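You operate a simulated robot arm through the tools that you are given. There is no shell and no other tool.

You are at the controls of a simulated two-armed robot. One attempt, no reset.

## Task
Pick up the roller with one hand, pass it to the other hand and put it on the end of the kitting bench.

Only the result counts: the job must be done as asked and must still hold three seconds after the hand-in. Knocking over, shifting, dropping, spilling or breaking anything else fails it.

## Robot
Two 7-joint arms with two-finger grippers on one trunk, on a base that drives. Base frame: it is fixed to the floor where the robot stands at the start and does not move with it; the origin is under the middle of the robot, x ahead of it, y to its left, z up. Lengths are in m, angles in rad, forces in N, time in s.
The left shoulder is at the start at [-0.001, 0.158, 1.132], the right one opposite. With the tool pointing down near the work surface each hand reaches from about 0.26 to 0.72 m from the robot's upright axis, wherever it stands, measured 20 degrees to its own side. Places, roughly: end of the kitting bench [3.9, 1.2, 0.9]. Payload 2.45 kg a hand.
Tool frame (each hand has its own): the origin (TCP) lies between the finger pads and is the grasp point; the fingertips stand 0.026 m ahead of it; z points along the fingers, y is the line along which they close. Largest opening 0.096 m; the body of the gripper starts 0.069 m behind the TCP.
Orientation is told as [roll, pitch, yaw] about the base's x, y, z axes, in that order, counted from this pose: with the fingers straight down and closing along the base's y, the tool's x points along the base's -x, its y along +y and its z along -z.

## Interface
- The arms move only by the tool apply_moves. It takes "left_targets", "right_targets" or both (then of equal length, played together; a hand with none holds still); each is a list of rows, each an object (a shift or turn left out is 0, a gripper value left out holds the last) with "delta_pos": the shift along the tool's x, y, z in m, a list of three; "turn": the turn, a rotation vector about the tool's x, y, z in rad, a list of three; "grip": the finger opening in m, from 0 to 0.096. In form: [{"delta_pos": [tx, ty, tz], "turn": [rx, ry, rz], "grip": grip}, ...]. A call has 1 to 20 rows; each row shifts and turns the commanded pose from where the row before left it, along the tool's axes as they then stand. Rows are played at 5 a second. More than 0.05 m and 0.15 rad between two rows, or a gripper value outside its range, and nothing of the call is played. Where a pose cannot be reached the arm comes as near as it can. A force on the tool above 40 N (or 10 N above the force at the start of the call, whichever is more), or a blocked arm, ends the call early, and 0.2 s more pass. The fingers move at their own pace and stop on an object; they squeeze with about 41 N. The grip force told is the motor's: it shows also when the fingers shut on nothing. Time passes only in rows, and 0.2 s behind the last, so rows that do not move let the fingers close. It gives the time, the measured TCP pose, the force on the tool (base axes), the opening and the grip force at its end, in the units of the frame above (readings bear some noise), with the torque about the TCP (base axes, N m) and any sound that the robot's microphone picked up, and new pictures: "views" is both (left out), scene, wrist or none (wrist: the cameras of the hands that moved).
- Cameras (640 x 400 px; columns grow to the right, rows downward): "scene" is now at [0.0369, -0.0033, 1.5895]; the picture's right is [-0.01, -1.00, -0.00], its down [-0.88, 0.01, -0.47] and it looks along [0.47, -0.00, -0.88] (base axes); focal length 294 px, centre (320, 200). "left" rides on the left gripper at [0.082, -0.003, -0.098] in its tool frame; the picture's right is [0.04, 1.00, 0.00], its down [-0.73, 0.03, -0.68] and it looks along [-0.68, 0.03, 0.73] (tool axes); focal length 256 px, centre (320, 200). "right" rides on the right gripper at [0.082, 0.003, -0.098] in its tool frame; the picture's right is [-0.04, 1.00, 0.00], its down [-0.73, -0.03, -0.68] and it looks along [-0.68, -0.03, 0.73] (tool axes); focal length 256 px, centre (320, 200). There is no depth. A picture from a camera that has moved, and an enlarged one, comes with that camera's place and axes in the base frame and with its lens.
- slide_trunk(by): slides the trunk up (or, below 0, down) by that many m; the arms and the scene camera ride with it, the base frame stays. It gives what a move gives, with no picture.
- roll_base(legs): drives the robot by 1 to 6 legs, each [ahead, left, turn to the left] in m, m and rad, along the robot's own axes; the way and the turn of a leg run together, so that a leg with both is an arc; at most 1.5 m and 3.142 rad a leg. The arms and the cameras ride along, it lands a little off, and it stops where it bumps. It gives what a move gives, and a new picture of the scene camera.
- pan_tilt(pan, tilt): turns the head with the scene camera to pan (to the left, within 2.094 rad either way) and tilt (down, from -0.506 to 1.204), counted from straight ahead of the robot. It gives what a move gives, and a new picture of the scene camera.
- enlarge(camera, box): a new picture of the part [left, top, right, bottom] of that camera's present view, enlarged. The clock stands still meanwhile.
- job_done(): hands the job in; it is judged then, once.

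Places have to be worked out from the pictures, the camera data and where the tool is seen. Open the grippers and draw the arms clear of the work before you hand the job in, unless the task says otherwise.

The tools are called after "Emit:" as name(argument=value, ...) on one line, values as JSON. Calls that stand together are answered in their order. apply_moves: Moves the arms, as the interface text tells. Its arguments: {"type":"object","properties":{"left_targets":{"type":"array","items":{"type":"object","properties":{"delta_pos":{"type":"array","items":{"type":"number"}},"turn":{"type":"array","items":{"type":"number"}},"grip":{"type":"number"}}}},"right_targets":{"type":"array","items":{"type":"object","properties":{"delta_pos":{"type":"array","items":{"type":"number"}},"turn":{"type":"array","items":{"type":"number"}},"grip":{"type":"number"}}}},"views":{"type":"string","enum":["both","scene","wrist","none"]}},"required":[]} The other tools are called the same way: slide_trunk (by) slides the trunk up or down; roll_base (legs) drives the base; pan_tilt (pan, tilt) turns the head that bears the scene camera; enlarge (camera, box) takes an enlarged picture of a part of a camera's view; job_done () hands the job in.

At the start:

```text
clock: 0.0
left_ee_pos: [0.252, 0.1324, 1.1395]
left_orientation: [0.005, -0.022, -0.008]
left_contact_force: [0.4, -0.6, -0.2]
left_torque: [0.01, 0.04, 0.0]
left_grip_width: 0.0962
left_grasp_force: 0.0
right_ee_pos: [0.2624, -0.1136, 1.1091]
right_orientation: [0.001, 0.016, -0.013]
right_contact_force: [-0.4, 0.1, -0.5]
right_torque: [0.0, -0.03, 0.0]
right_grip_width: 0.0959
right_grasp_force: 0.0
trunk travel left (down, up): [-0.3, 0.267]
robot x, y, heading: [-0.0052, 0.0012, -0.009]
head pan, tilt: [-0.003, 1.11]
```

scene: 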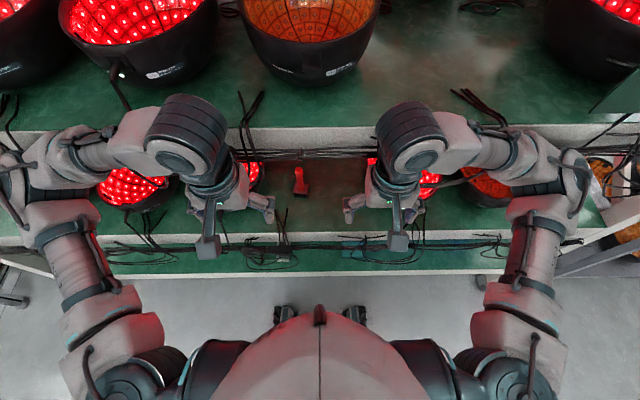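
right: 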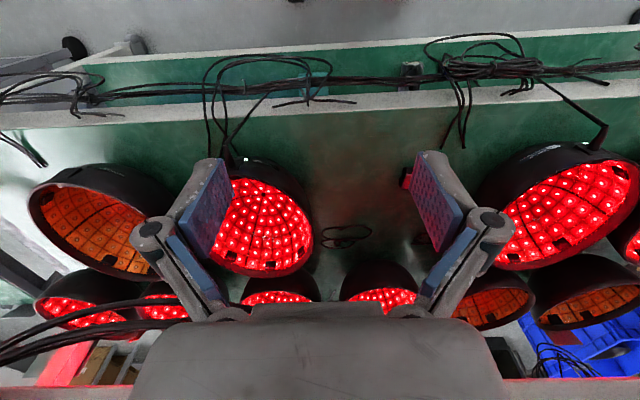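
left: 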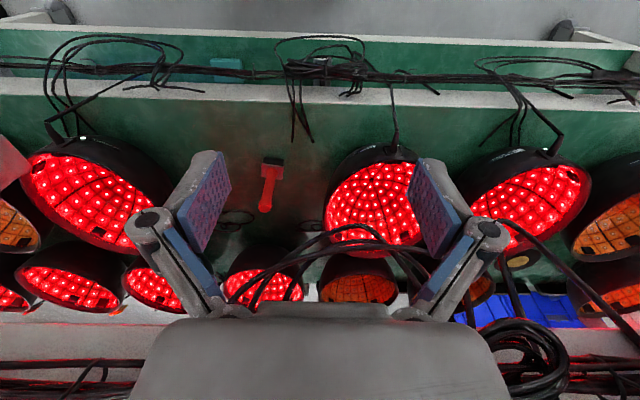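

The scene picture shows a small red object around (300,180), also in the left wrist view at (270,185), which may be the roller. I enlarge both to see it.

Emit:
enlarge(camera="scene", box=[240, 140, 360, 215])

Emit:
enlarge(camera="left", box=[200, 120, 360, 220])

```text
5.33 times, centred on (300, 178) of scene
camera zoom: at [0.0369, -0.0033, 1.5895], right [-0.01, -1.0, 0.0], down [-0.88, 0.01, -0.47], along [0.47, 0.0, -0.88], focal length 1570 px, centre (427, 320)
```

zoom: 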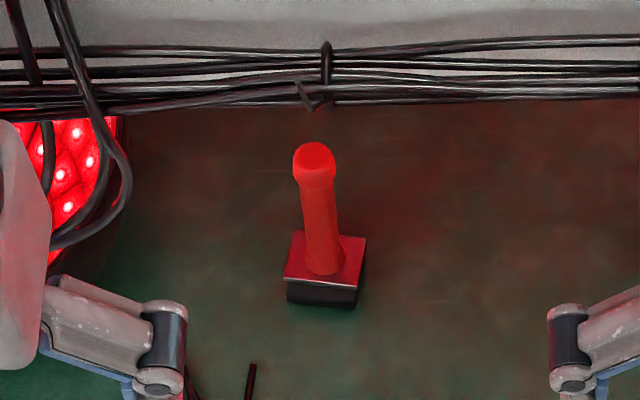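

```text
4.00 times, centred on (280, 170) of left
camera zoom: at [0.1677, 0.129, 1.2362], right [-0.03, 1.0, 0.0], down [0.72, 0.02, 0.7], along [0.7, 0.02, -0.72], focal length 1024 px, centre (480, 320)
```

zoom: 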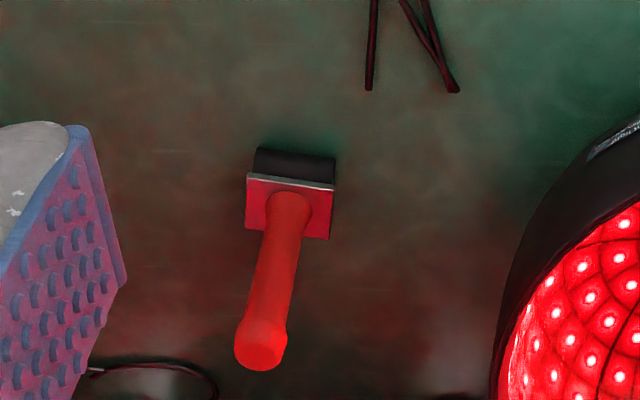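

The roller appears to be a red upright handle on a small black base, near (0.46, 0.05), with handle top about z 0.955 by triangulation. I look around with the head to understand the shelf geometry and find the kitting bench.

Emit:
pan_tilt(pan=0, tilt=0.6)

Emit:
pan_tilt(pan=0, tilt=0.1)

Emit:
pan_tilt(pan=0.9, tilt=0.4)

Emit:
pan_tilt(pan=1.8, tilt=0.4)

Emit:
pan_tilt(pan=-0.9, tilt=0.4)

Emit:
pan_tilt(pan=-1.8, tilt=0.4)

```text
clock: 0.9
left_ee_pos: [0.262, 0.1345, 1.1399]
left_orientation: [0.001, -0.014, -0.013]
left_contact_force: [0.5, -0.9, 1.0]
left_torque: [0.0, 0.06, 0.02]
left_grip_width: 0.096
left_grasp_force: 0.0
right_ee_pos: [0.2716, -0.1127, 1.1107]
right_orientation: [-0.001, 0.018, -0.016]
right_contact_force: [0.2, 0.7, -0.1]
right_torque: [0.02, 0.01, 0.0]
right_grip_width: 0.0959
right_grasp_force: 0.1
trunk travel left (down, up): [-0.3, 0.267]
robot x, y, heading: [-0.0046, -0.0014, -0.013]
head pan, tilt: [0.0, 0.6]
camera scene: at [0.0613, 0.0009, 1.6316], right [-0.01, -1.0, 0.0], down [-0.54, 0.01, -0.84], along [0.84, -0.01, -0.54], focal length 294 px, centre (320, 200)
```

scene: 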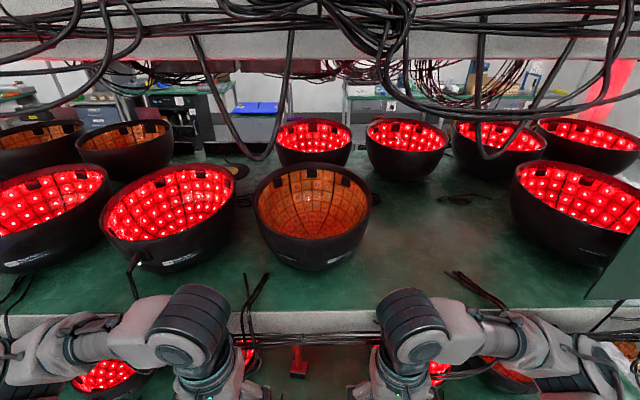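

```text
clock: 1.9
left_ee_pos: [0.263, 0.1348, 1.1377]
left_orientation: [-0.001, -0.013, -0.014]
left_contact_force: [0.0, 1.1, 0.6]
left_torque: [0.0, -0.02, 0.02]
left_grip_width: 0.0961
left_grasp_force: 0.1
right_ee_pos: [0.2729, -0.1131, 1.1105]
right_orientation: [-0.001, 0.016, -0.015]
right_contact_force: [-0.2, -0.2, -0.1]
right_torque: [0.0, -0.01, 0.0]
right_grip_width: 0.0959
right_grasp_force: 0.0
trunk travel left (down, up): [-0.3, 0.267]
robot x, y, heading: [-0.0085, -0.002, -0.018]
head pan, tilt: [0.0, 0.099]
camera scene: at [0.0636, 0.0005, 1.6775], right [-0.01, -1.0, 0.0], down [-0.07, 0.0, -1.0], along [1.0, -0.01, -0.07], focal length 294 px, centre (320, 200)
```

scene: 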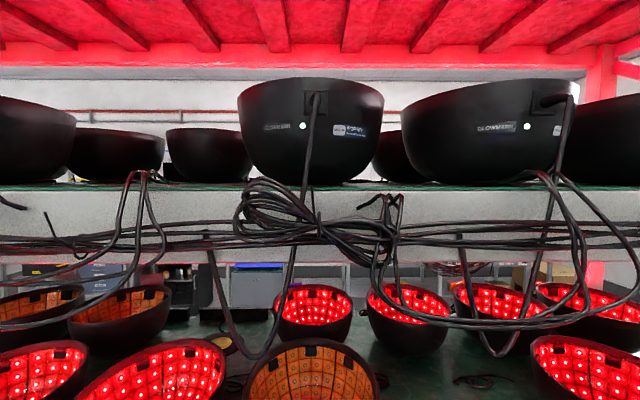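

```text
clock: 3.1
left_ee_pos: [0.2622, 0.1356, 1.1374]
left_orientation: [0.0, -0.011, -0.014]
left_contact_force: [-0.2, 0.5, -0.4]
left_torque: [0.04, 0.03, -0.05]
left_grip_width: 0.096
left_grasp_force: 0.0
right_ee_pos: [0.2719, -0.1134, 1.1104]
right_orientation: [-0.002, 0.018, -0.014]
right_contact_force: [-0.1, 0.8, 0.1]
right_torque: [0.0, 0.0, 0.0]
right_grip_width: 0.096
right_grasp_force: 0.1
trunk travel left (down, up): [-0.3, 0.267]
robot x, y, heading: [-0.0083, -0.0012, -0.011]
head pan, tilt: [0.901, 0.4]
camera scene: at [0.031, 0.0736, 1.6485], right [0.77, -0.63, 0.02], down [-0.22, -0.3, -0.93], along [0.59, 0.71, -0.37], focal length 294 px, centre (320, 200)
```

scene: 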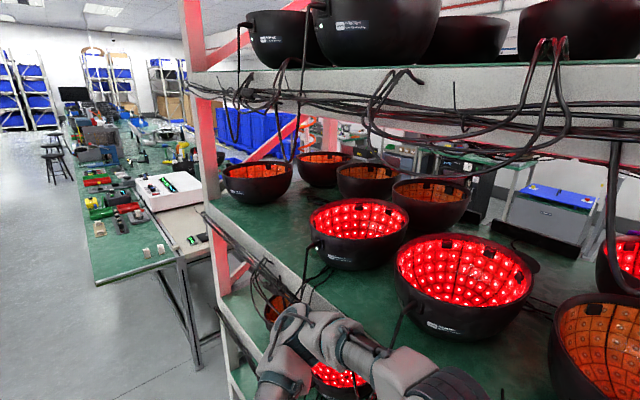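

```text
clock: 4.3
left_ee_pos: [0.2633, 0.1345, 1.1373]
left_orientation: [0.002, -0.011, -0.015]
left_contact_force: [-0.4, 0.2, 0.4]
left_torque: [0.0, -0.01, 0.03]
left_grip_width: 0.0963
left_grasp_force: 0.0
right_ee_pos: [0.2727, -0.1126, 1.1098]
right_orientation: [-0.001, 0.02, -0.017]
right_contact_force: [0.2, 0.6, 0.3]
right_torque: [0.01, 0.0, 0.0]
right_grip_width: 0.0957
right_grasp_force: 0.0
trunk travel left (down, up): [-0.3, 0.267]
robot x, y, heading: [-0.007, -0.0029, -0.016]
head pan, tilt: [1.799, 0.4]
camera scene: at [-0.0473, 0.0925, 1.6461], right [0.98, 0.21, 0.03], down [0.11, -0.38, -0.92], along [-0.18, 0.9, -0.4], focal length 294 px, centre (320, 200)
```

scene: 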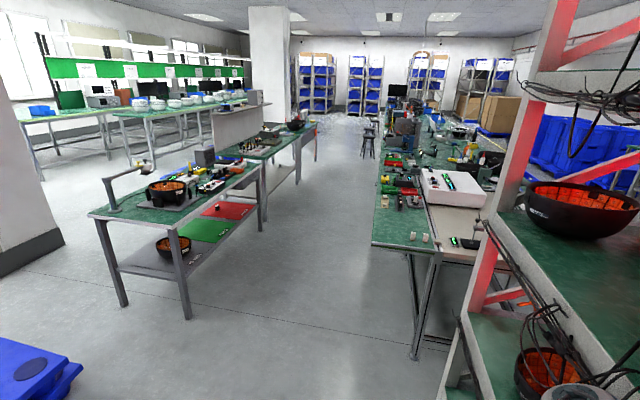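

```text
clock: 6.7
left_ee_pos: [0.264, 0.1352, 1.1383]
left_orientation: [0.001, -0.014, -0.014]
left_contact_force: [-0.3, 0.0, -0.7]
left_torque: [0.01, 0.03, 0.01]
left_grip_width: 0.0961
left_grasp_force: 0.1
right_ee_pos: [0.2715, -0.1137, 1.109]
right_orientation: [0.0, 0.022, -0.016]
right_contact_force: [-0.1, -0.1, -0.3]
right_torque: [0.02, 0.0, 0.01]
right_grip_width: 0.096
right_grasp_force: 0.1
trunk travel left (down, up): [-0.3, 0.267]
robot x, y, heading: [-0.0065, -0.0026, -0.011]
head pan, tilt: [-0.901, 0.4]
camera scene: at [0.0288, -0.0714, 1.6484], right [-0.79, -0.61, -0.02], down [-0.21, 0.31, -0.93], along [0.57, -0.73, -0.37], focal length 294 px, centre (320, 200)
```

scene: 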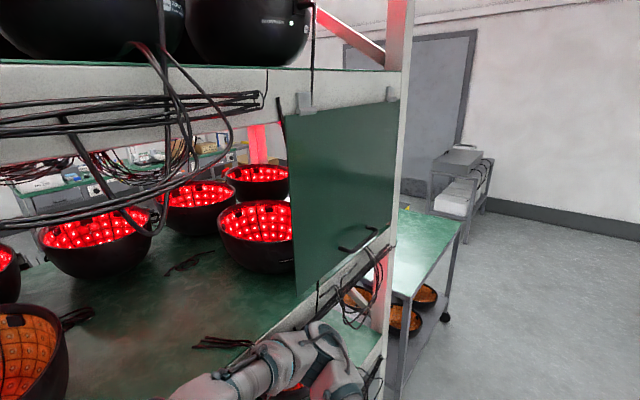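

```text
clock: 7.9
left_ee_pos: [0.263, 0.1348, 1.1369]
left_orientation: [-0.001, -0.012, -0.014]
left_contact_force: [0.6, -0.5, 0.0]
left_torque: [0.01, 0.01, 0.03]
left_grip_width: 0.0961
left_grasp_force: 0.1
right_ee_pos: [0.2717, -0.1135, 1.1088]
right_orientation: [-0.004, 0.022, -0.015]
right_contact_force: [0.0, 0.1, 0.4]
right_torque: [0.01, 0.04, 0.02]
right_grip_width: 0.096
right_grasp_force: 0.1
trunk travel left (down, up): [-0.3, 0.267]
robot x, y, heading: [-0.0044, -0.0026, -0.015]
head pan, tilt: [-1.799, 0.4]
camera scene: at [-0.05, -0.0879, 1.646], right [-0.97, 0.24, -0.03], down [0.12, 0.38, -0.92], along [-0.21, -0.89, -0.4], focal length 294 px, centre (320, 200)
```

scene: 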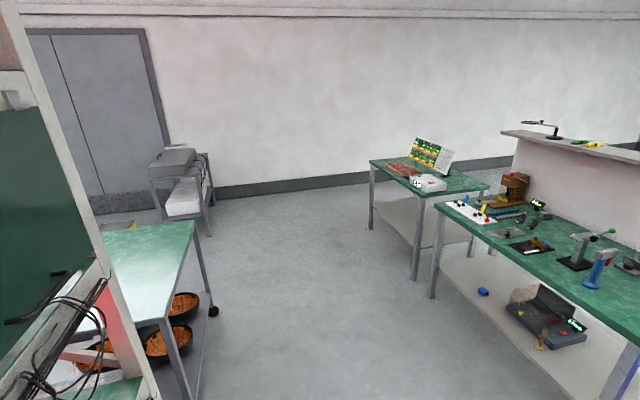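

The roller stands on a rack shelf (about z 0.84) beneath an overhanging shelf whose front edge I judge at x≈0.37, z≈1.12–1.2, so a top-down grasp is out and I need a horizontal approach. I back away a little and look at it from further away with the head ahead and tilted.

Emit:
roll_base(legs=[[-0.4, 0, 0]])

Emit:
pan_tilt(pan=0, tilt=0.6)

Emit:
slide_trunk(by=-0.25)

Emit:
pan_tilt(pan=0, tilt=0.45)

```text
clock: 8.6
left_ee_pos: [0.2785, 0.1386, 1.1304]
left_orientation: [-0.003, 0.01, -0.014]
left_contact_force: [0.0, 0.1, 0.1]
left_torque: [-0.03, 0.06, 0.0]
left_grip_width: 0.0961
left_grasp_force: 0.1
right_ee_pos: [0.2873, -0.1105, 1.1101]
right_orientation: [-0.003, 0.015, -0.015]
right_contact_force: [0.4, 0.1, -0.5]
right_torque: [0.01, -0.01, -0.02]
right_grip_width: 0.0959
right_grasp_force: 0.0
trunk travel left (down, up): [-0.3, 0.267]
robot x, y, heading: [-0.0121, -0.0036, -0.014]
head pan, tilt: [-1.799, 0.4]
stopped in leg 1: the robot was blocked; the commanded pose is now the measured one
camera scene: at [-0.0518, -0.0727, 1.6464], right [-0.97, 0.24, -0.03], down [0.12, 0.37, -0.92], along [-0.21, -0.9, -0.39], focal length 294 px, centre (320, 200)
```

scene: 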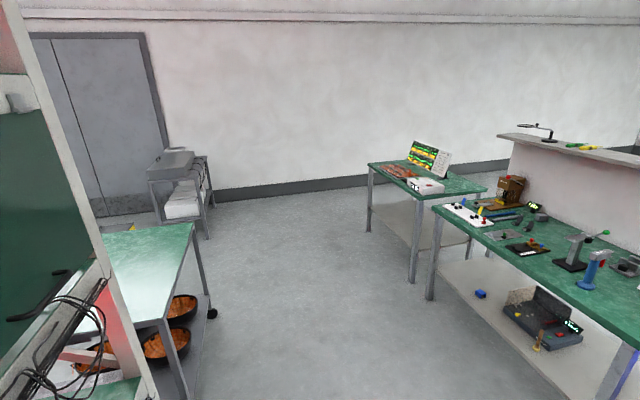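

```text
clock: 10.4
left_ee_pos: [0.2799, 0.1395, 1.1302]
left_orientation: [-0.004, 0.007, -0.01]
left_contact_force: [0.6, 0.2, 0.1]
left_torque: [0.0, 0.0, 0.04]
left_grip_width: 0.0959
left_grasp_force: 0.1
right_ee_pos: [0.288, -0.1101, 1.1088]
right_orientation: [-0.004, 0.02, -0.015]
right_contact_force: [-0.6, 0.2, 0.1]
right_torque: [-0.03, -0.01, -0.01]
right_grip_width: 0.0959
right_grasp_force: 0.1
trunk travel left (down, up): [-0.3, 0.267]
robot x, y, heading: [-0.0098, -0.0024, -0.012]
head pan, tilt: [0.0, 0.6]
camera scene: at [0.0577, 0.019, 1.6294], right [-0.01, -1.0, 0.01], down [-0.54, 0.0, -0.84], along [0.84, -0.02, -0.54], focal length 294 px, centre (320, 200)
```

scene: 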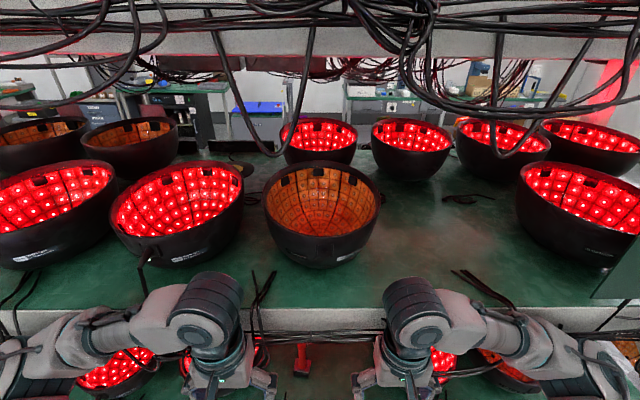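

```text
clock: 13.0
left_ee_pos: [0.3007, 0.1372, 0.8741]
left_orientation: [-0.001, 0.029, -0.015]
left_contact_force: [-0.3, 0.0, -0.5]
left_torque: [-0.04, 0.0, -0.02]
left_grip_width: 0.0958
left_grasp_force: 0.1
right_ee_pos: [0.3082, -0.1108, 0.85]
right_orientation: [-0.003, 0.047, -0.014]
right_contact_force: [0.2, -0.1, 0.2]
right_torque: [-0.07, -0.01, 0.01]
right_grip_width: 0.0961
right_grasp_force: 0.0
trunk travel left (down, up): [-0.05, 0.517]
robot x, y, heading: [-0.0063, 0.0019, -0.012]
head pan, tilt: [0.0, 0.6]
```

```text
clock: 13.7
left_ee_pos: [0.3021, 0.1369, 0.875]
left_orientation: [-0.001, 0.029, -0.015]
left_contact_force: [0.1, -0.2, -0.3]
left_torque: [0.0, 0.01, 0.0]
left_grip_width: 0.0959
left_grasp_force: 0.1
right_ee_pos: [0.3104, -0.1116, 0.8496]
right_orientation: [-0.003, 0.048, -0.014]
right_contact_force: [-0.2, 0.3, -0.7]
right_torque: [-0.02, 0.01, -0.01]
right_grip_width: 0.0962
right_grasp_force: 0.0
trunk travel left (down, up): [-0.05, 0.517]
robot x, y, heading: [-0.0116, -0.0025, -0.013]
head pan, tilt: [0.0, 0.45]
camera scene: at [0.3595, 0.0016, 1.3501], right [-0.01, -1.0, 0.0], down [-0.44, 0.0, -0.9], along [0.9, -0.01, -0.44], focal length 294 px, centre (320, 200)
```

scene: 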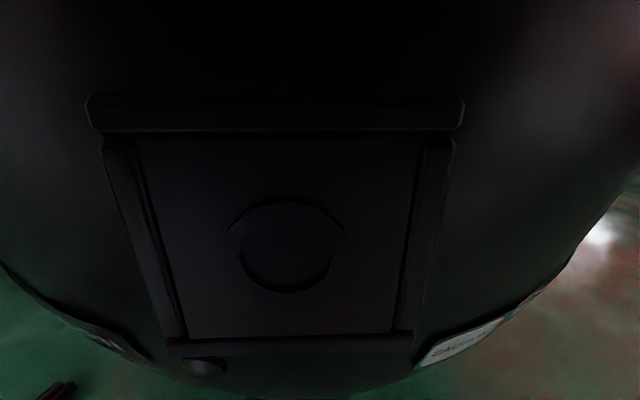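

The trunk slide leaned the head forward to x 0.36, close to a lamp on the upper shelf, so I slide it straight back up. The base was also blocked backward, so I need to find out why.

Emit:
slide_trunk(by=0.25)

Emit:
pan_tilt(pan=0, tilt=1.2)

Emit:
pan_tilt(pan=2.09, tilt=1.0)

Emit:
pan_tilt(pan=-2.09, tilt=1.0)

```text
clock: 15.4
left_ee_pos: [0.254, 0.138, 0.9999]
left_orientation: [0.043, 0.225, -0.05]
left_contact_force: [-2.9, 0.0, 1.2]
left_torque: [-0.03, -0.38, 0.0]
left_grip_width: 0.0959
left_grasp_force: 0.1
right_ee_pos: [0.2673, -0.1318, 0.9805]
right_orientation: [-0.115, 0.186, -0.013]
right_contact_force: [-0.4, 0.3, 0.0]
right_torque: [-0.01, 0.04, -0.01]
right_grip_width: 0.096
right_grasp_force: 0.0
trunk travel left (down, up): [-0.224, 0.343]
robot x, y, heading: [-0.0156, -0.0023, -0.013]
head pan, tilt: [0.0, 0.45]
stopped: the arm was blocked; the commanded pose is now the measured one
```

```text
clock: 16.5
left_ee_pos: [0.2578, 0.1387, 0.9902]
left_orientation: [0.042, 0.233, -0.047]
left_contact_force: [0.5, 0.4, 0.2]
left_torque: [0.0, -0.01, 0.02]
left_grip_width: 0.0959
left_grasp_force: 0.0
right_ee_pos: [0.2699, -0.1313, 0.9707]
right_orientation: [-0.118, 0.2, -0.014]
right_contact_force: [-0.3, 0.6, -0.4]
right_torque: [0.02, 0.0, -0.01]
right_grip_width: 0.0958
right_grasp_force: 0.1
trunk travel left (down, up): [-0.224, 0.343]
robot x, y, heading: [-0.0155, 0.0001, -0.013]
head pan, tilt: [0.0, 1.201]
camera scene: at [0.0898, -0.002, 1.507], right [-0.01, -1.0, 0.0], down [-0.92, 0.01, -0.38], along [0.38, 0.0, -0.92], focal length 294 px, centre (320, 200)
```

scene: 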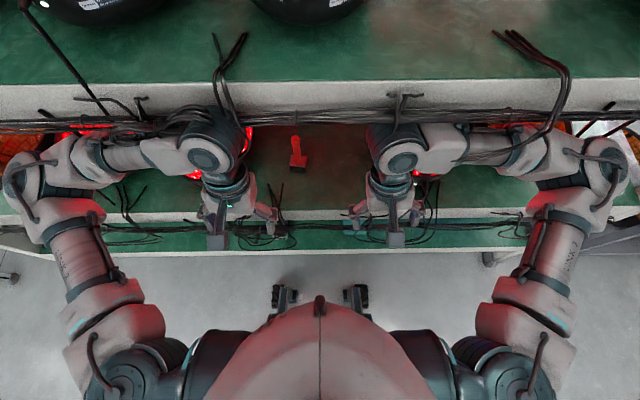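

```text
clock: 18.5
left_ee_pos: [0.2584, 0.1386, 0.9907]
left_orientation: [0.043, 0.235, -0.049]
left_contact_force: [0.5, 0.5, -0.2]
left_torque: [0.0, -0.02, 0.03]
left_grip_width: 0.0958
left_grasp_force: 0.0
right_ee_pos: [0.27, -0.1325, 0.9703]
right_orientation: [-0.117, 0.202, -0.014]
right_contact_force: [0.4, -0.2, -0.5]
right_torque: [0.0, 0.02, 0.02]
right_grip_width: 0.096
right_grasp_force: 0.2
trunk travel left (down, up): [-0.224, 0.343]
robot x, y, heading: [-0.014, 0.0003, -0.014]
head pan, tilt: [2.089, 1.0]
camera scene: at [-0.0002, 0.06, 1.5173], right [0.88, 0.48, 0.02], down [0.42, -0.74, -0.53], along [-0.24, 0.47, -0.85], focal length 294 px, centre (320, 200)
```

scene: 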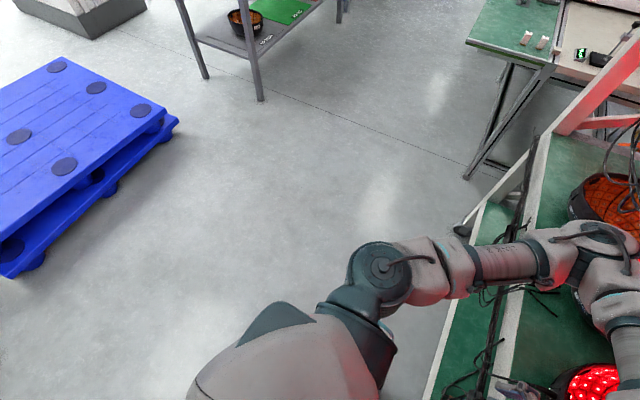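

```text
clock: 21.9
left_ee_pos: [0.2587, 0.1378, 0.989]
left_orientation: [0.04, 0.237, -0.047]
left_contact_force: [-0.3, 0.0, -0.3]
left_torque: [-0.01, 0.02, -0.01]
left_grip_width: 0.0962
left_grasp_force: 0.0
right_ee_pos: [0.2705, -0.1311, 0.9697]
right_orientation: [-0.119, 0.203, -0.015]
right_contact_force: [0.2, 0.2, -0.5]
right_torque: [-0.02, 0.01, 0.01]
right_grip_width: 0.0961
right_grasp_force: 0.1
trunk travel left (down, up): [-0.224, 0.343]
robot x, y, heading: [-0.014, -0.0026, -0.01]
head pan, tilt: [-2.089, 1.0]
camera scene: at [-0.0013, -0.061, 1.5169], right [-0.86, 0.51, -0.02], down [0.44, 0.73, -0.53], along [-0.26, -0.47, -0.85], focal length 294 px, centre (320, 200)
```

scene: 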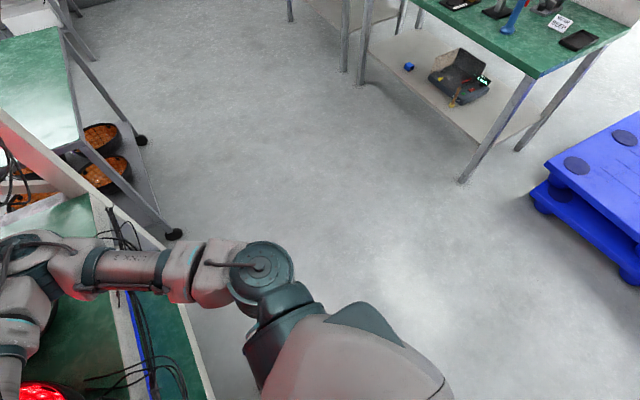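

The trunk came back up only partway because an arm is blocked, probably by the shelf edge. I look straight down at both arms and enlarge to see what is touching.

Emit:
pan_tilt(pan=0, tilt=1.0)

Emit:
enlarge(camera="scene", box=[0, 120, 320, 320])

Emit:
enlarge(camera="scene", box=[320, 120, 640, 320])

Emit:
enlarge(camera="left", box=[0, 0, 640, 400])

Emit:
enlarge(camera="right", box=[0, 0, 640, 400])

```text
clock: 23.9
left_ee_pos: [0.258, 0.1387, 0.9894]
left_orientation: [0.041, 0.237, -0.05]
left_contact_force: [0.2, 1.2, -0.7]
left_torque: [-0.02, 0.01, 0.02]
left_grip_width: 0.0962
left_grasp_force: 0.0
right_ee_pos: [0.2682, -0.1317, 0.9693]
right_orientation: [-0.118, 0.2, -0.014]
right_contact_force: [0.7, 0.4, 0.5]
right_torque: [-0.02, 0.01, 0.0]
right_grip_width: 0.0962
right_grasp_force: 0.0
trunk travel left (down, up): [-0.224, 0.343]
robot x, y, heading: [-0.0132, -0.0016, -0.016]
head pan, tilt: [0.0, 1.0]
camera scene: at [0.1045, -0.002, 1.519], right [-0.01, -1.0, 0.0], down [-0.83, 0.01, -0.56], along [0.56, -0.01, -0.83], focal length 294 px, centre (320, 200)
```

scene: 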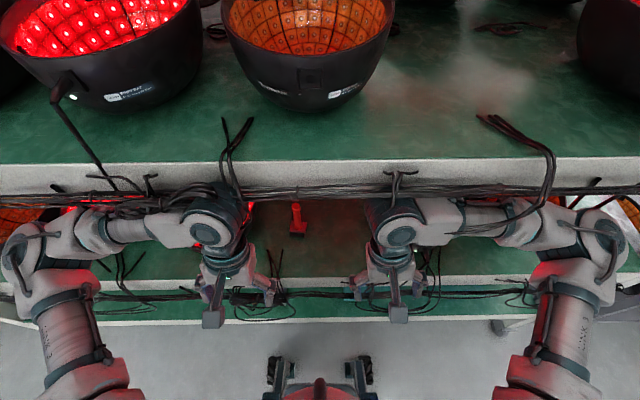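

```text
2.00 times, centred on (160, 220) of scene
camera zoom: at [0.1045, -0.002, 1.519], right [-0.01, -1.0, 0.0], down [-0.83, 0.01, -0.56], along [0.56, -0.01, -0.83], focal length 589 px, centre (640, 160)
```

zoom: 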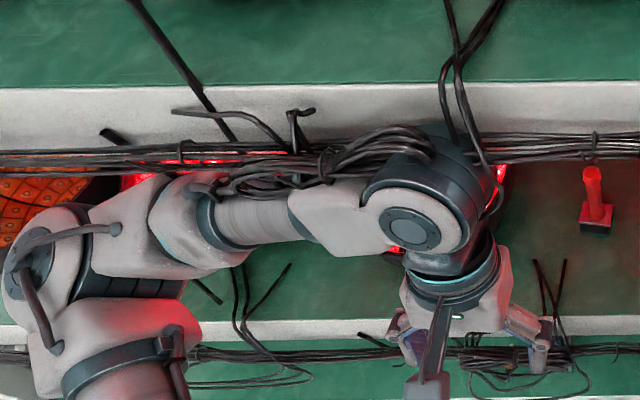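

```text
2.00 times, centred on (480, 220) of scene
camera zoom: at [0.1045, -0.002, 1.519], right [-0.01, -1.0, 0.0], down [-0.83, 0.01, -0.56], along [0.56, -0.01, -0.83], focal length 589 px, centre (0, 160)
```

zoom: 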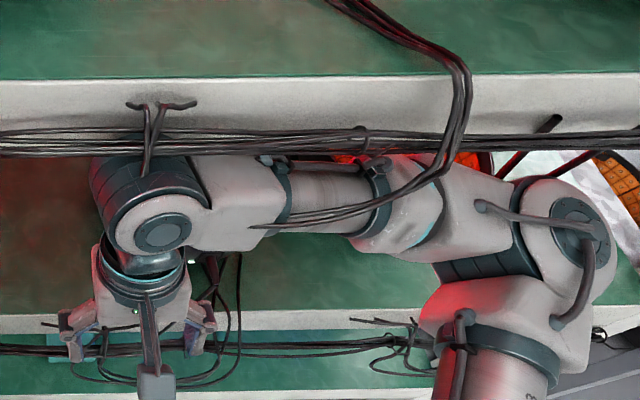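

```text
1.00 times, centred on (320, 200) of left (not enlarged: the box is as wide or as high as the picture)
camera zoom: at [0.2012, 0.1327, 1.1042], right [0.02, 1.0, 0.05], down [0.87, -0.04, 0.49], along [0.49, 0.03, -0.87], focal length 256 px, centre (320, 200)
```

zoom: 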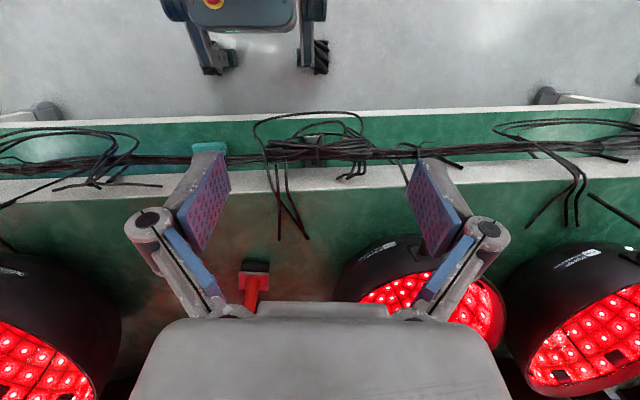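

```text
1.00 times, centred on (320, 200) of right (not enlarged: the box is as wide or as high as the picture)
camera zoom: at [0.2094, -0.1171, 1.0812], right [0.03, 0.99, -0.12], down [0.86, 0.04, 0.52], along [0.52, -0.12, -0.85], focal length 256 px, centre (320, 200)
```

zoom: 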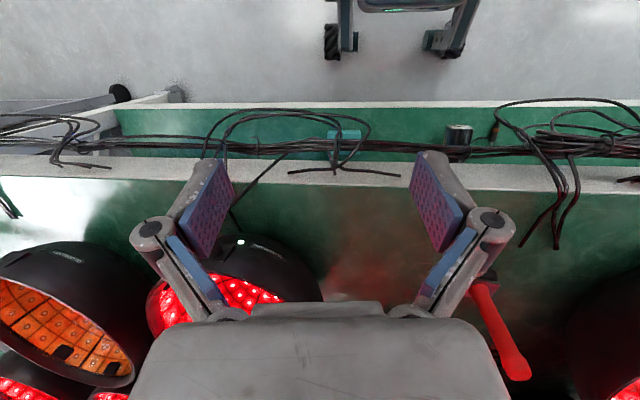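

Both forearms/wrists sit right under the cable bundle on the front of the upper shelf (edge about x 0.38, z 1.13–1.20). I tip the wrists back to vertical and draw both hands toward the robot to get free of it.

Emit:
apply_moves(left_targets=[{"delta_pos": [0.02, 0, 0.005], "turn": [0, -0.1, 0]}, {"delta_pos": [0.02, 0, 0.002], "turn": [0, -0.1, 0]}, {"delta_pos": [0.02, 0, 0]}, {"delta_pos": [0.02, 0, 0]}, {"delta_pos": [0, 0, 0]}], right_targets=[{"delta_pos": [0.02, 0, 0.005], "turn": [0.05, -0.1, 0]}, {"delta_pos": [0.02, 0, 0.002], "turn": [0.05, -0.1, 0]}, {"delta_pos": [0.02, 0, 0]}, {"delta_pos": [0.02, 0, 0]}, {"delta_pos": [0, 0, 0]}], views="scene")

```text
clock: 24.8
left_ee_pos: [0.2246, 0.1476, 0.9753]
left_orientation: [0.042, 0.133, -0.024]
left_contact_force: [8.5, 16.3, -3.7]
left_torque: [-1.86, 0.61, -1.34]
left_grip_width: 0.096
left_grasp_force: 0.1
left hand out of reach, approached as far as the arm can: row 3, 4
right_ee_pos: [0.2421, -0.1303, 0.947]
right_orientation: [-0.223, 0.047, -0.048]
right_contact_force: [277.9, -56.8, -49.5]
right_torque: [5.36, 26.17, -0.28]
right_grip_width: 0.0961
right_grasp_force: 0.1
right hand out of reach, approached as far as the arm can: row 4
trunk travel left (down, up): [-0.224, 0.343]
robot x, y, heading: [-0.0122, 0.0, -0.016]
head pan, tilt: [0.0, 1.0]
stopped in row 4 (right hand): the force on the tool passed its limit at 144 N (the readings are from after the stop); the commanded pose is now the measured one
camera scene: at [0.1801, 0.0096, 1.4997], right [-0.01, -1.0, 0.01], down [-0.86, 0.01, -0.52], along [0.52, -0.01, -0.86], focal length 294 px, centre (320, 200)
```

scene: 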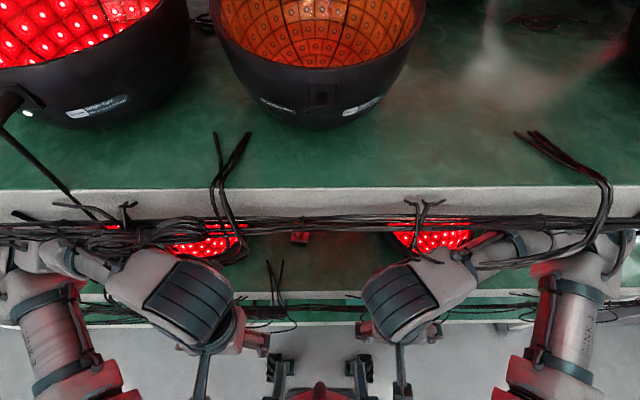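

The right hand is now pressed against something behind it (278 N in +x, contact about 0.09 above the TCP, probably the wrist camera against my own leaning torso). I ease both hands forward a little first and look again.

Emit:
apply_moves(left_targets=[{"delta_pos": [-0.015, 0, 0]}, {"delta_pos": [-0.015, 0, 0]}, {"delta_pos": [0, 0, 0]}], right_targets=[{"delta_pos": [-0.02, 0, 0]}, {"delta_pos": [-0.015, 0, 0]}, {"delta_pos": [0, 0, 0]}], views="scene")

Emit:
pan_tilt(pan=1.2, tilt=0.9)

Emit:
pan_tilt(pan=-1.2, tilt=0.9)

```text
clock: 25.6
left_ee_pos: [0.2413, 0.1464, 0.9778]
left_orientation: [0.054, 0.105, -0.051]
left_contact_force: [0.6, -0.3, -0.5]
left_torque: [0.0, 0.02, 0.01]
left_grip_width: 0.096
left_grasp_force: 0.1
right_ee_pos: [0.2557, -0.1327, 0.95]
right_orientation: [-0.226, 0.057, -0.001]
right_contact_force: [0.5, -0.1, 0.1]
right_torque: [0.02, 0.04, -0.02]
right_grip_width: 0.0962
right_grasp_force: 0.1
trunk travel left (down, up): [-0.224, 0.343]
robot x, y, heading: [-0.0115, 0.0003, -0.012]
head pan, tilt: [0.0, 1.0]
camera scene: at [0.1635, 0.0088, 1.5055], right [-0.01, -1.0, 0.01], down [-0.85, 0.01, -0.53], along [0.53, -0.01, -0.85], focal length 294 px, centre (320, 200)
```

scene: 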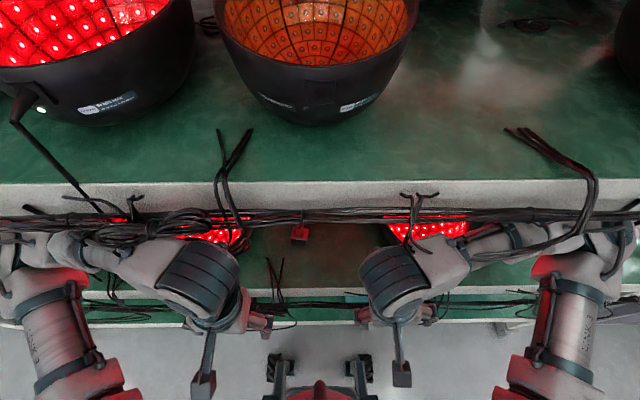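

```text
clock: 27.0
left_ee_pos: [0.2424, 0.1451, 0.9795]
left_orientation: [0.052, 0.108, -0.047]
left_contact_force: [0.0, 0.0, -0.4]
left_torque: [-0.01, 0.0, 0.0]
left_grip_width: 0.096
left_grasp_force: 0.1
right_ee_pos: [0.2582, -0.1315, 0.9489]
right_orientation: [-0.226, 0.057, -0.009]
right_contact_force: [0.6, 0.1, -0.2]
right_torque: [-0.03, 0.01, 0.05]
right_grip_width: 0.0961
right_grasp_force: 0.1
trunk travel left (down, up): [-0.224, 0.343]
robot x, y, heading: [-0.0129, -0.0005, -0.013]
head pan, tilt: [1.201, 0.901]
camera scene: at [0.121, 0.0791, 1.5134], right [0.93, -0.38, -0.01], down [-0.3, -0.73, -0.61], along [0.22, 0.57, -0.79], focal length 294 px, centre (320, 200)
```

scene: 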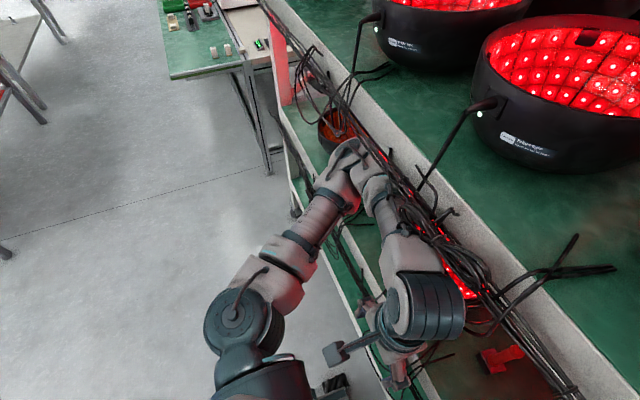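

```text
clock: 29.2
left_ee_pos: [0.2431, 0.1459, 0.9791]
left_orientation: [0.05, 0.106, -0.045]
left_contact_force: [-0.3, 0.9, 0.1]
left_torque: [-0.02, -0.01, 0.01]
left_grip_width: 0.096
left_grasp_force: 0.1
right_ee_pos: [0.2578, -0.1318, 0.95]
right_orientation: [-0.225, 0.055, -0.009]
right_contact_force: [0.2, 0.0, 0.5]
right_torque: [-0.01, 0.02, 0.0]
right_grip_width: 0.0958
right_grasp_force: 0.0
trunk travel left (down, up): [-0.224, 0.343]
robot x, y, heading: [-0.0124, -0.0052, -0.015]
head pan, tilt: [-1.201, 0.901]
camera scene: at [0.1192, -0.0613, 1.5143], right [-0.94, -0.35, 0.02], down [-0.28, 0.73, -0.62], along [0.2, -0.59, -0.78], focal length 294 px, centre (320, 200)
```

scene: 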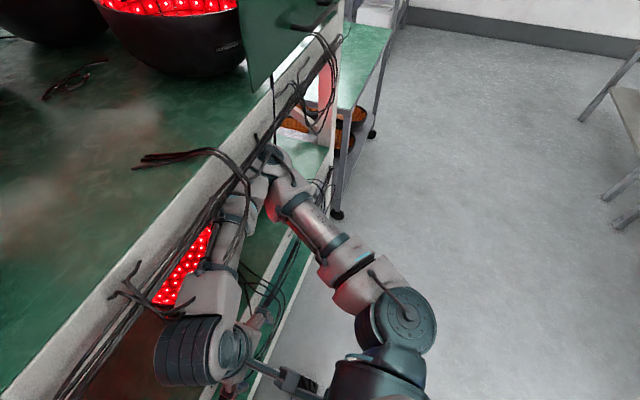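

The elbows and forearms sit just below the upper shelf's edge under the cable bundle. I lower both hands a bit so the forearms come off the shelf underside and cables, then check whether the torso lean relaxes.

Emit:
apply_moves(left_targets=[{"delta_pos": [0, 0, 0.02]}, {"delta_pos": [0, 0, 0.02]}, {"delta_pos": [0, 0, 0.02]}, {"delta_pos": [0, 0, 0]}], right_targets=[{"delta_pos": [0, 0, 0.02], "turn": [0.07, 0, 0]}, {"delta_pos": [0, 0, 0.02], "turn": [0.07, 0, 0]}, {"delta_pos": [0, 0, 0.02], "turn": [0.07, 0, 0]}, {"delta_pos": [0, 0, 0]}], views="scene")

Emit:
roll_base(legs=[[-0.06, 0, 0]])

```text
clock: 30.2
left_ee_pos: [0.2524, 0.1459, 0.9407]
left_orientation: [0.036, 0.073, -0.039]
left_contact_force: [-0.7, -0.1, -0.4]
left_torque: [0.01, -0.01, 0.01]
left_grip_width: 0.096
left_grasp_force: 0.1
left hand out of reach, approached as far as the arm can: row 2, 3
right_ee_pos: [0.2542, -0.1428, 0.9096]
right_orientation: [-0.431, 0.023, -0.014]
right_contact_force: [0.6, 0.4, 1.1]
right_torque: [-0.03, 0.0, 0.01]
right_grip_width: 0.0964
right_grasp_force: 0.1
trunk travel left (down, up): [-0.224, 0.343]
robot x, y, heading: [-0.0147, -0.0005, -0.017]
head pan, tilt: [-1.201, 0.901]
camera scene: at [0.0979, -0.0504, 1.5244], right [-0.94, -0.35, 0.01], down [-0.28, 0.73, -0.63], along [0.21, -0.59, -0.78], focal length 294 px, centre (320, 200)
```

scene: 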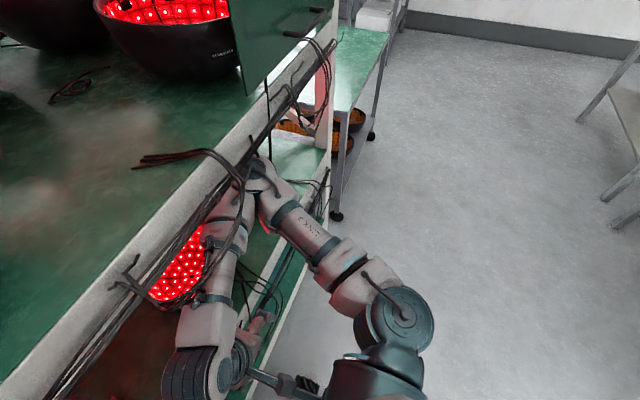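

```text
clock: 31.2
left_ee_pos: [0.1919, 0.1312, 0.9413]
left_orientation: [0.047, 0.074, -0.04]
left_contact_force: [-1.2, -0.2, 1.2]
left_torque: [0.01, 0.01, -0.03]
left_grip_width: 0.096
left_grasp_force: 0.1
right_ee_pos: [0.1903, -0.158, 0.9059]
right_orientation: [-0.417, 0.025, -0.017]
right_contact_force: [-1.1, -0.6, 0.8]
right_torque: [0.03, -0.07, 0.01]
right_grip_width: 0.0959
right_grasp_force: 0.0
trunk travel left (down, up): [-0.224, 0.343]
robot x, y, heading: [-0.0718, -0.0016, -0.015]
head pan, tilt: [-1.201, 0.901]
camera scene: at [0.0375, -0.0713, 1.5229], right [-0.94, -0.35, 0.0], down [-0.28, 0.73, -0.62], along [0.21, -0.58, -0.78], focal length 294 px, centre (320, 200)
```

scene: 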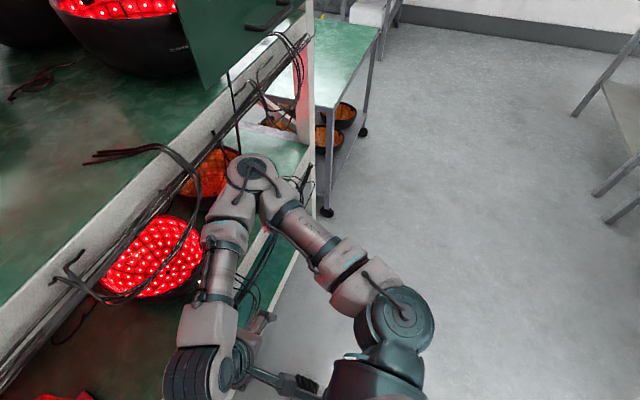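

The base is free now and moved back to x −0.07. I continue backing up to have room for the arms.

Emit:
roll_base(legs=[[-0.25, 0, 0]])

Emit:
pan_tilt(pan=0, tilt=0.7)

```text
clock: 33.0
left_ee_pos: [-0.0522, 0.1226, 0.9442]
left_orientation: [0.06, 0.07, -0.046]
left_contact_force: [-0.7, -0.2, 0.3]
left_torque: [0.01, -0.02, 0.02]
left_grip_width: 0.0958
left_grasp_force: 0.1
right_ee_pos: [-0.0541, -0.1662, 0.9069]
right_orientation: [-0.408, 0.021, -0.026]
right_contact_force: [-0.2, -0.7, -0.7]
right_torque: [0.01, -0.06, 0.01]
right_grip_width: 0.0961
right_grasp_force: 0.1
trunk travel left (down, up): [-0.224, 0.343]
robot x, y, heading: [-0.3169, -0.0022, -0.023]
head pan, tilt: [-1.201, 0.901]
camera scene: at [-0.2052, -0.0807, 1.5224], right [-0.94, -0.34, 0.0], down [-0.27, 0.74, -0.62], along [0.21, -0.58, -0.79], focal length 294 px, centre (320, 200)
```

scene: 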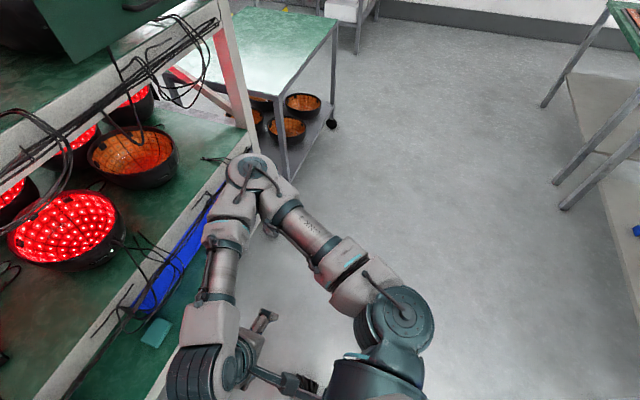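

```text
clock: 34.4
left_ee_pos: [-0.0554, 0.1344, 0.9429]
left_orientation: [0.048, 0.066, -0.044]
left_contact_force: [0.1, -0.1, -0.6]
left_torque: [-0.01, -0.03, 0.03]
left_grip_width: 0.096
left_grasp_force: 0.1
right_ee_pos: [-0.0568, -0.1562, 0.9081]
right_orientation: [-0.418, 0.018, -0.025]
right_contact_force: [-0.4, -0.8, -0.8]
right_torque: [-0.01, 0.0, -0.01]
right_grip_width: 0.096
right_grasp_force: 0.1
trunk travel left (down, up): [-0.224, 0.343]
robot x, y, heading: [-0.3167, 0.0002, -0.023]
head pan, tilt: [0.0, 0.7]
camera scene: at [-0.1456, 0.0058, 1.5388], right [-0.02, -1.0, 0.0], down [-0.65, 0.01, -0.76], along [0.76, -0.02, -0.65], focal length 294 px, centre (320, 200)
```

scene: 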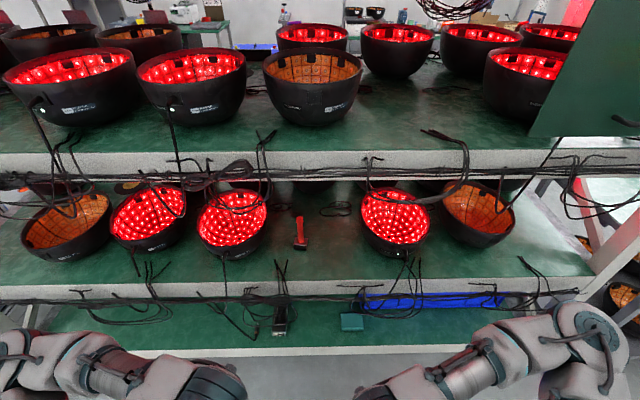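

The arms are clear and I can see the roller at about y 0.048 between two bowls (free gap about −0.14 to 0.147), with the right side roomier. I bring both hands forward to mid-reach, and level the right hand, before testing wrist orientations.

Emit:
apply_moves(left_targets=[{"delta_pos": [-0.03, 0, 0]}, {"delta_pos": [-0.03, 0, 0]}, {"delta_pos": [-0.03, 0, 0]}, {"delta_pos": [-0.03, 0.02, 0]}, {"delta_pos": [0, 0.02, 0]}], right_targets=[{"delta_pos": [-0.03, 0, 0], "turn": [-0.14, 0, 0]}, {"delta_pos": [-0.03, 0, 0], "turn": [-0.14, 0, 0]}, {"delta_pos": [-0.03, 0, 0], "turn": [-0.14, 0, 0]}, {"delta_pos": [-0.03, -0.02, 0]}, {"delta_pos": [0, -0.02, 0]}], views="both")

```text
clock: 35.6
left_ee_pos: [0.0609, 0.1636, 0.9368]
left_orientation: [0.051, 0.064, -0.048]
left_contact_force: [-0.2, -0.2, 0.3]
left_torque: [0.02, 0.03, 0.0]
left_grip_width: 0.0961
left_grasp_force: 0.0
right_ee_pos: [0.0608, -0.2018, 0.9055]
right_orientation: [0.008, 0.016, -0.026]
right_contact_force: [-0.3, 0.3, 0.3]
right_torque: [-0.02, -0.02, 0.02]
right_grip_width: 0.0961
right_grasp_force: 0.1
trunk travel left (down, up): [-0.224, 0.343]
robot x, y, heading: [-0.3156, -0.0029, -0.024]
head pan, tilt: [0.0, 0.7]
camera scene: at [-0.1471, -0.0022, 1.5391], right [-0.02, -1.0, 0.0], down [-0.65, 0.01, -0.76], along [0.76, -0.02, -0.65], focal length 294 px, centre (320, 200)
camera right: at [-0.0177, -0.1999, 1.005], right [0.06, 1.0, 0.01], down [0.74, -0.05, 0.67], along [0.67, -0.04, -0.74], focal length 256 px, centre (320, 200)
camera left: at [-0.0143, 0.1581, 1.0405], right [0.01, 1.0, 0.05], down [0.77, -0.04, 0.63], along [0.63, 0.04, -0.77], focal length 256 px, centre (320, 200)
```

scene: 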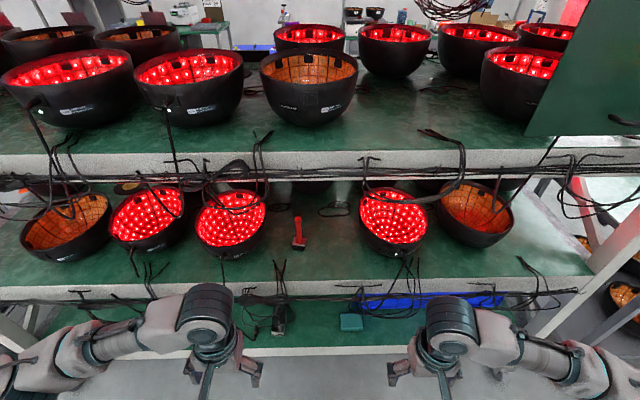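
right: 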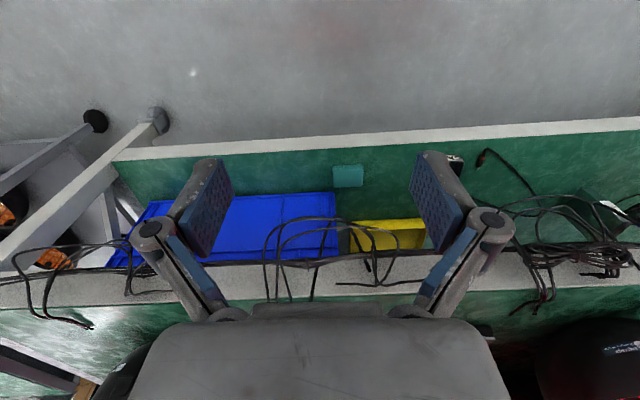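
left: 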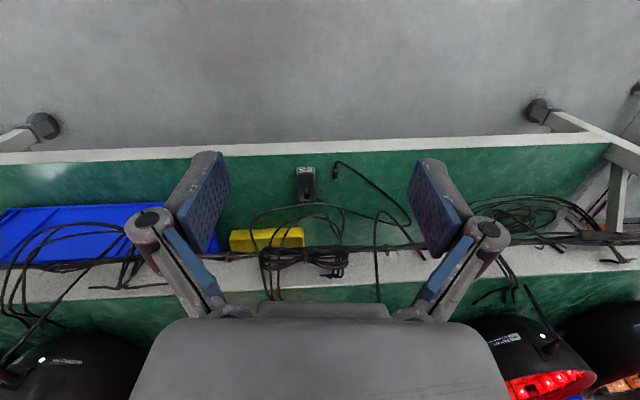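

The hands move freely here. I test whether the right wrist can be twisted half a turn about its own axis (so its camera ends up on top for a horizontal approach).

Emit:
apply_moves(right_targets=[{"turn": [0, 0, 0.15]}, {"turn": [0, 0, 0.15]}, {"turn": [0, 0, 0.15]}, {"turn": [0, 0, 0.15]}, {"turn": [0, 0, 0.15]}, {"turn": [0, 0, 0.15]}, {"turn": [0, 0, 0.15]}, {"turn": [0, 0, 0.15]}, {"turn": [0, 0, 0.15]}, {"turn": [0, 0, 0.15]}, {"turn": [0, 0, 0.15]}, {"turn": [0, 0, 0.15]}, {"turn": [0, 0, 0]}], views="scene")

```text
clock: 38.4
left_ee_pos: [0.0616, 0.163, 0.9364]
left_orientation: [0.052, 0.067, -0.044]
left_contact_force: [0.2, -0.4, -0.2]
left_torque: [0.02, 0.04, -0.03]
left_grip_width: 0.096
left_grasp_force: 0.0
right_ee_pos: [0.0606, -0.2035, 0.9051]
right_orientation: [-0.018, 0.004, -1.676]
right_contact_force: [0.4, -0.4, -0.6]
right_torque: [0.0, 0.05, -0.01]
right_grip_width: 0.0959
right_grasp_force: 0.0
right hand out of reach, approached as far as the arm can: row 12
trunk travel left (down, up): [-0.224, 0.343]
robot x, y, heading: [-0.3184, -0.002, -0.02]
head pan, tilt: [0.0, 0.7]
camera scene: at [-0.1453, -0.0022, 1.5388], right [-0.02, -1.0, 0.0], down [-0.65, 0.01, -0.76], along [0.76, -0.02, -0.65], focal length 294 px, centre (320, 200)
```

scene: 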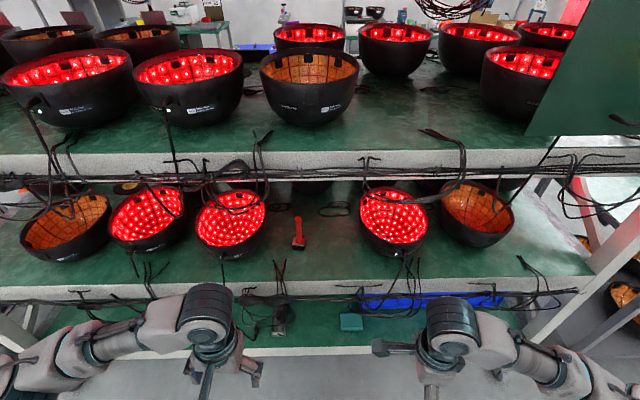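

The right wrist twists to about −96° of yaw; from there rolling it up gives a leftward-pointing hand with its camera on top. I move the left hand out of the way and roll the right hand up toward horizontal.

Emit:
apply_moves(left_targets=[{"delta_pos": [0, 0.03, 0]}, {"delta_pos": [0, 0.03, 0]}, {"delta_pos": [0, 0.03, 0]}, {"delta_pos": [0, 0.02, 0]}, {}, {}, {}, {}, {}, {}], right_targets=[{"turn": [0, 0.12, 0]}, {"turn": [0, 0.12, 0]}, {"turn": [0, 0.12, 0]}, {"turn": [0, 0.12, 0]}, {"turn": [0, 0.12, 0]}, {"turn": [0, 0.12, 0]}, {"turn": [0, 0.12, 0]}, {"turn": [0, 0.12, 0]}, {"turn": [0, 0.12, 0]}, {}], views="scene")

```text
clock: 40.6
left_ee_pos: [0.0689, 0.2746, 0.9432]
left_orientation: [0.051, 0.067, -0.045]
left_contact_force: [0.3, 0.5, 0.2]
left_torque: [-0.02, -0.03, 0.0]
left_grip_width: 0.0958
left_grasp_force: 0.1
right_ee_pos: [0.0629, -0.2033, 0.9066]
right_orientation: [-0.038, 1.087, -1.708]
right_contact_force: [-0.4, 0.1, -0.5]
right_torque: [0.0, -0.01, 0.01]
right_grip_width: 0.096
right_grasp_force: 0.0
trunk travel left (down, up): [-0.224, 0.343]
robot x, y, heading: [-0.3207, -0.0021, -0.02]
head pan, tilt: [0.0, 0.7]
camera scene: at [-0.1464, -0.0023, 1.5389], right [-0.02, -1.0, 0.0], down [-0.65, 0.01, -0.76], along [0.76, -0.02, -0.65], focal length 294 px, centre (320, 200)
```

scene: 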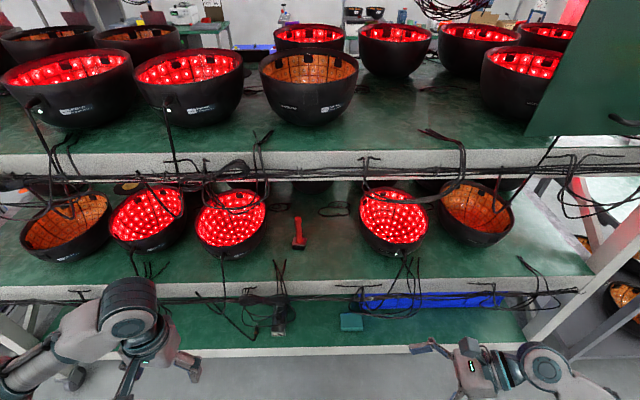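

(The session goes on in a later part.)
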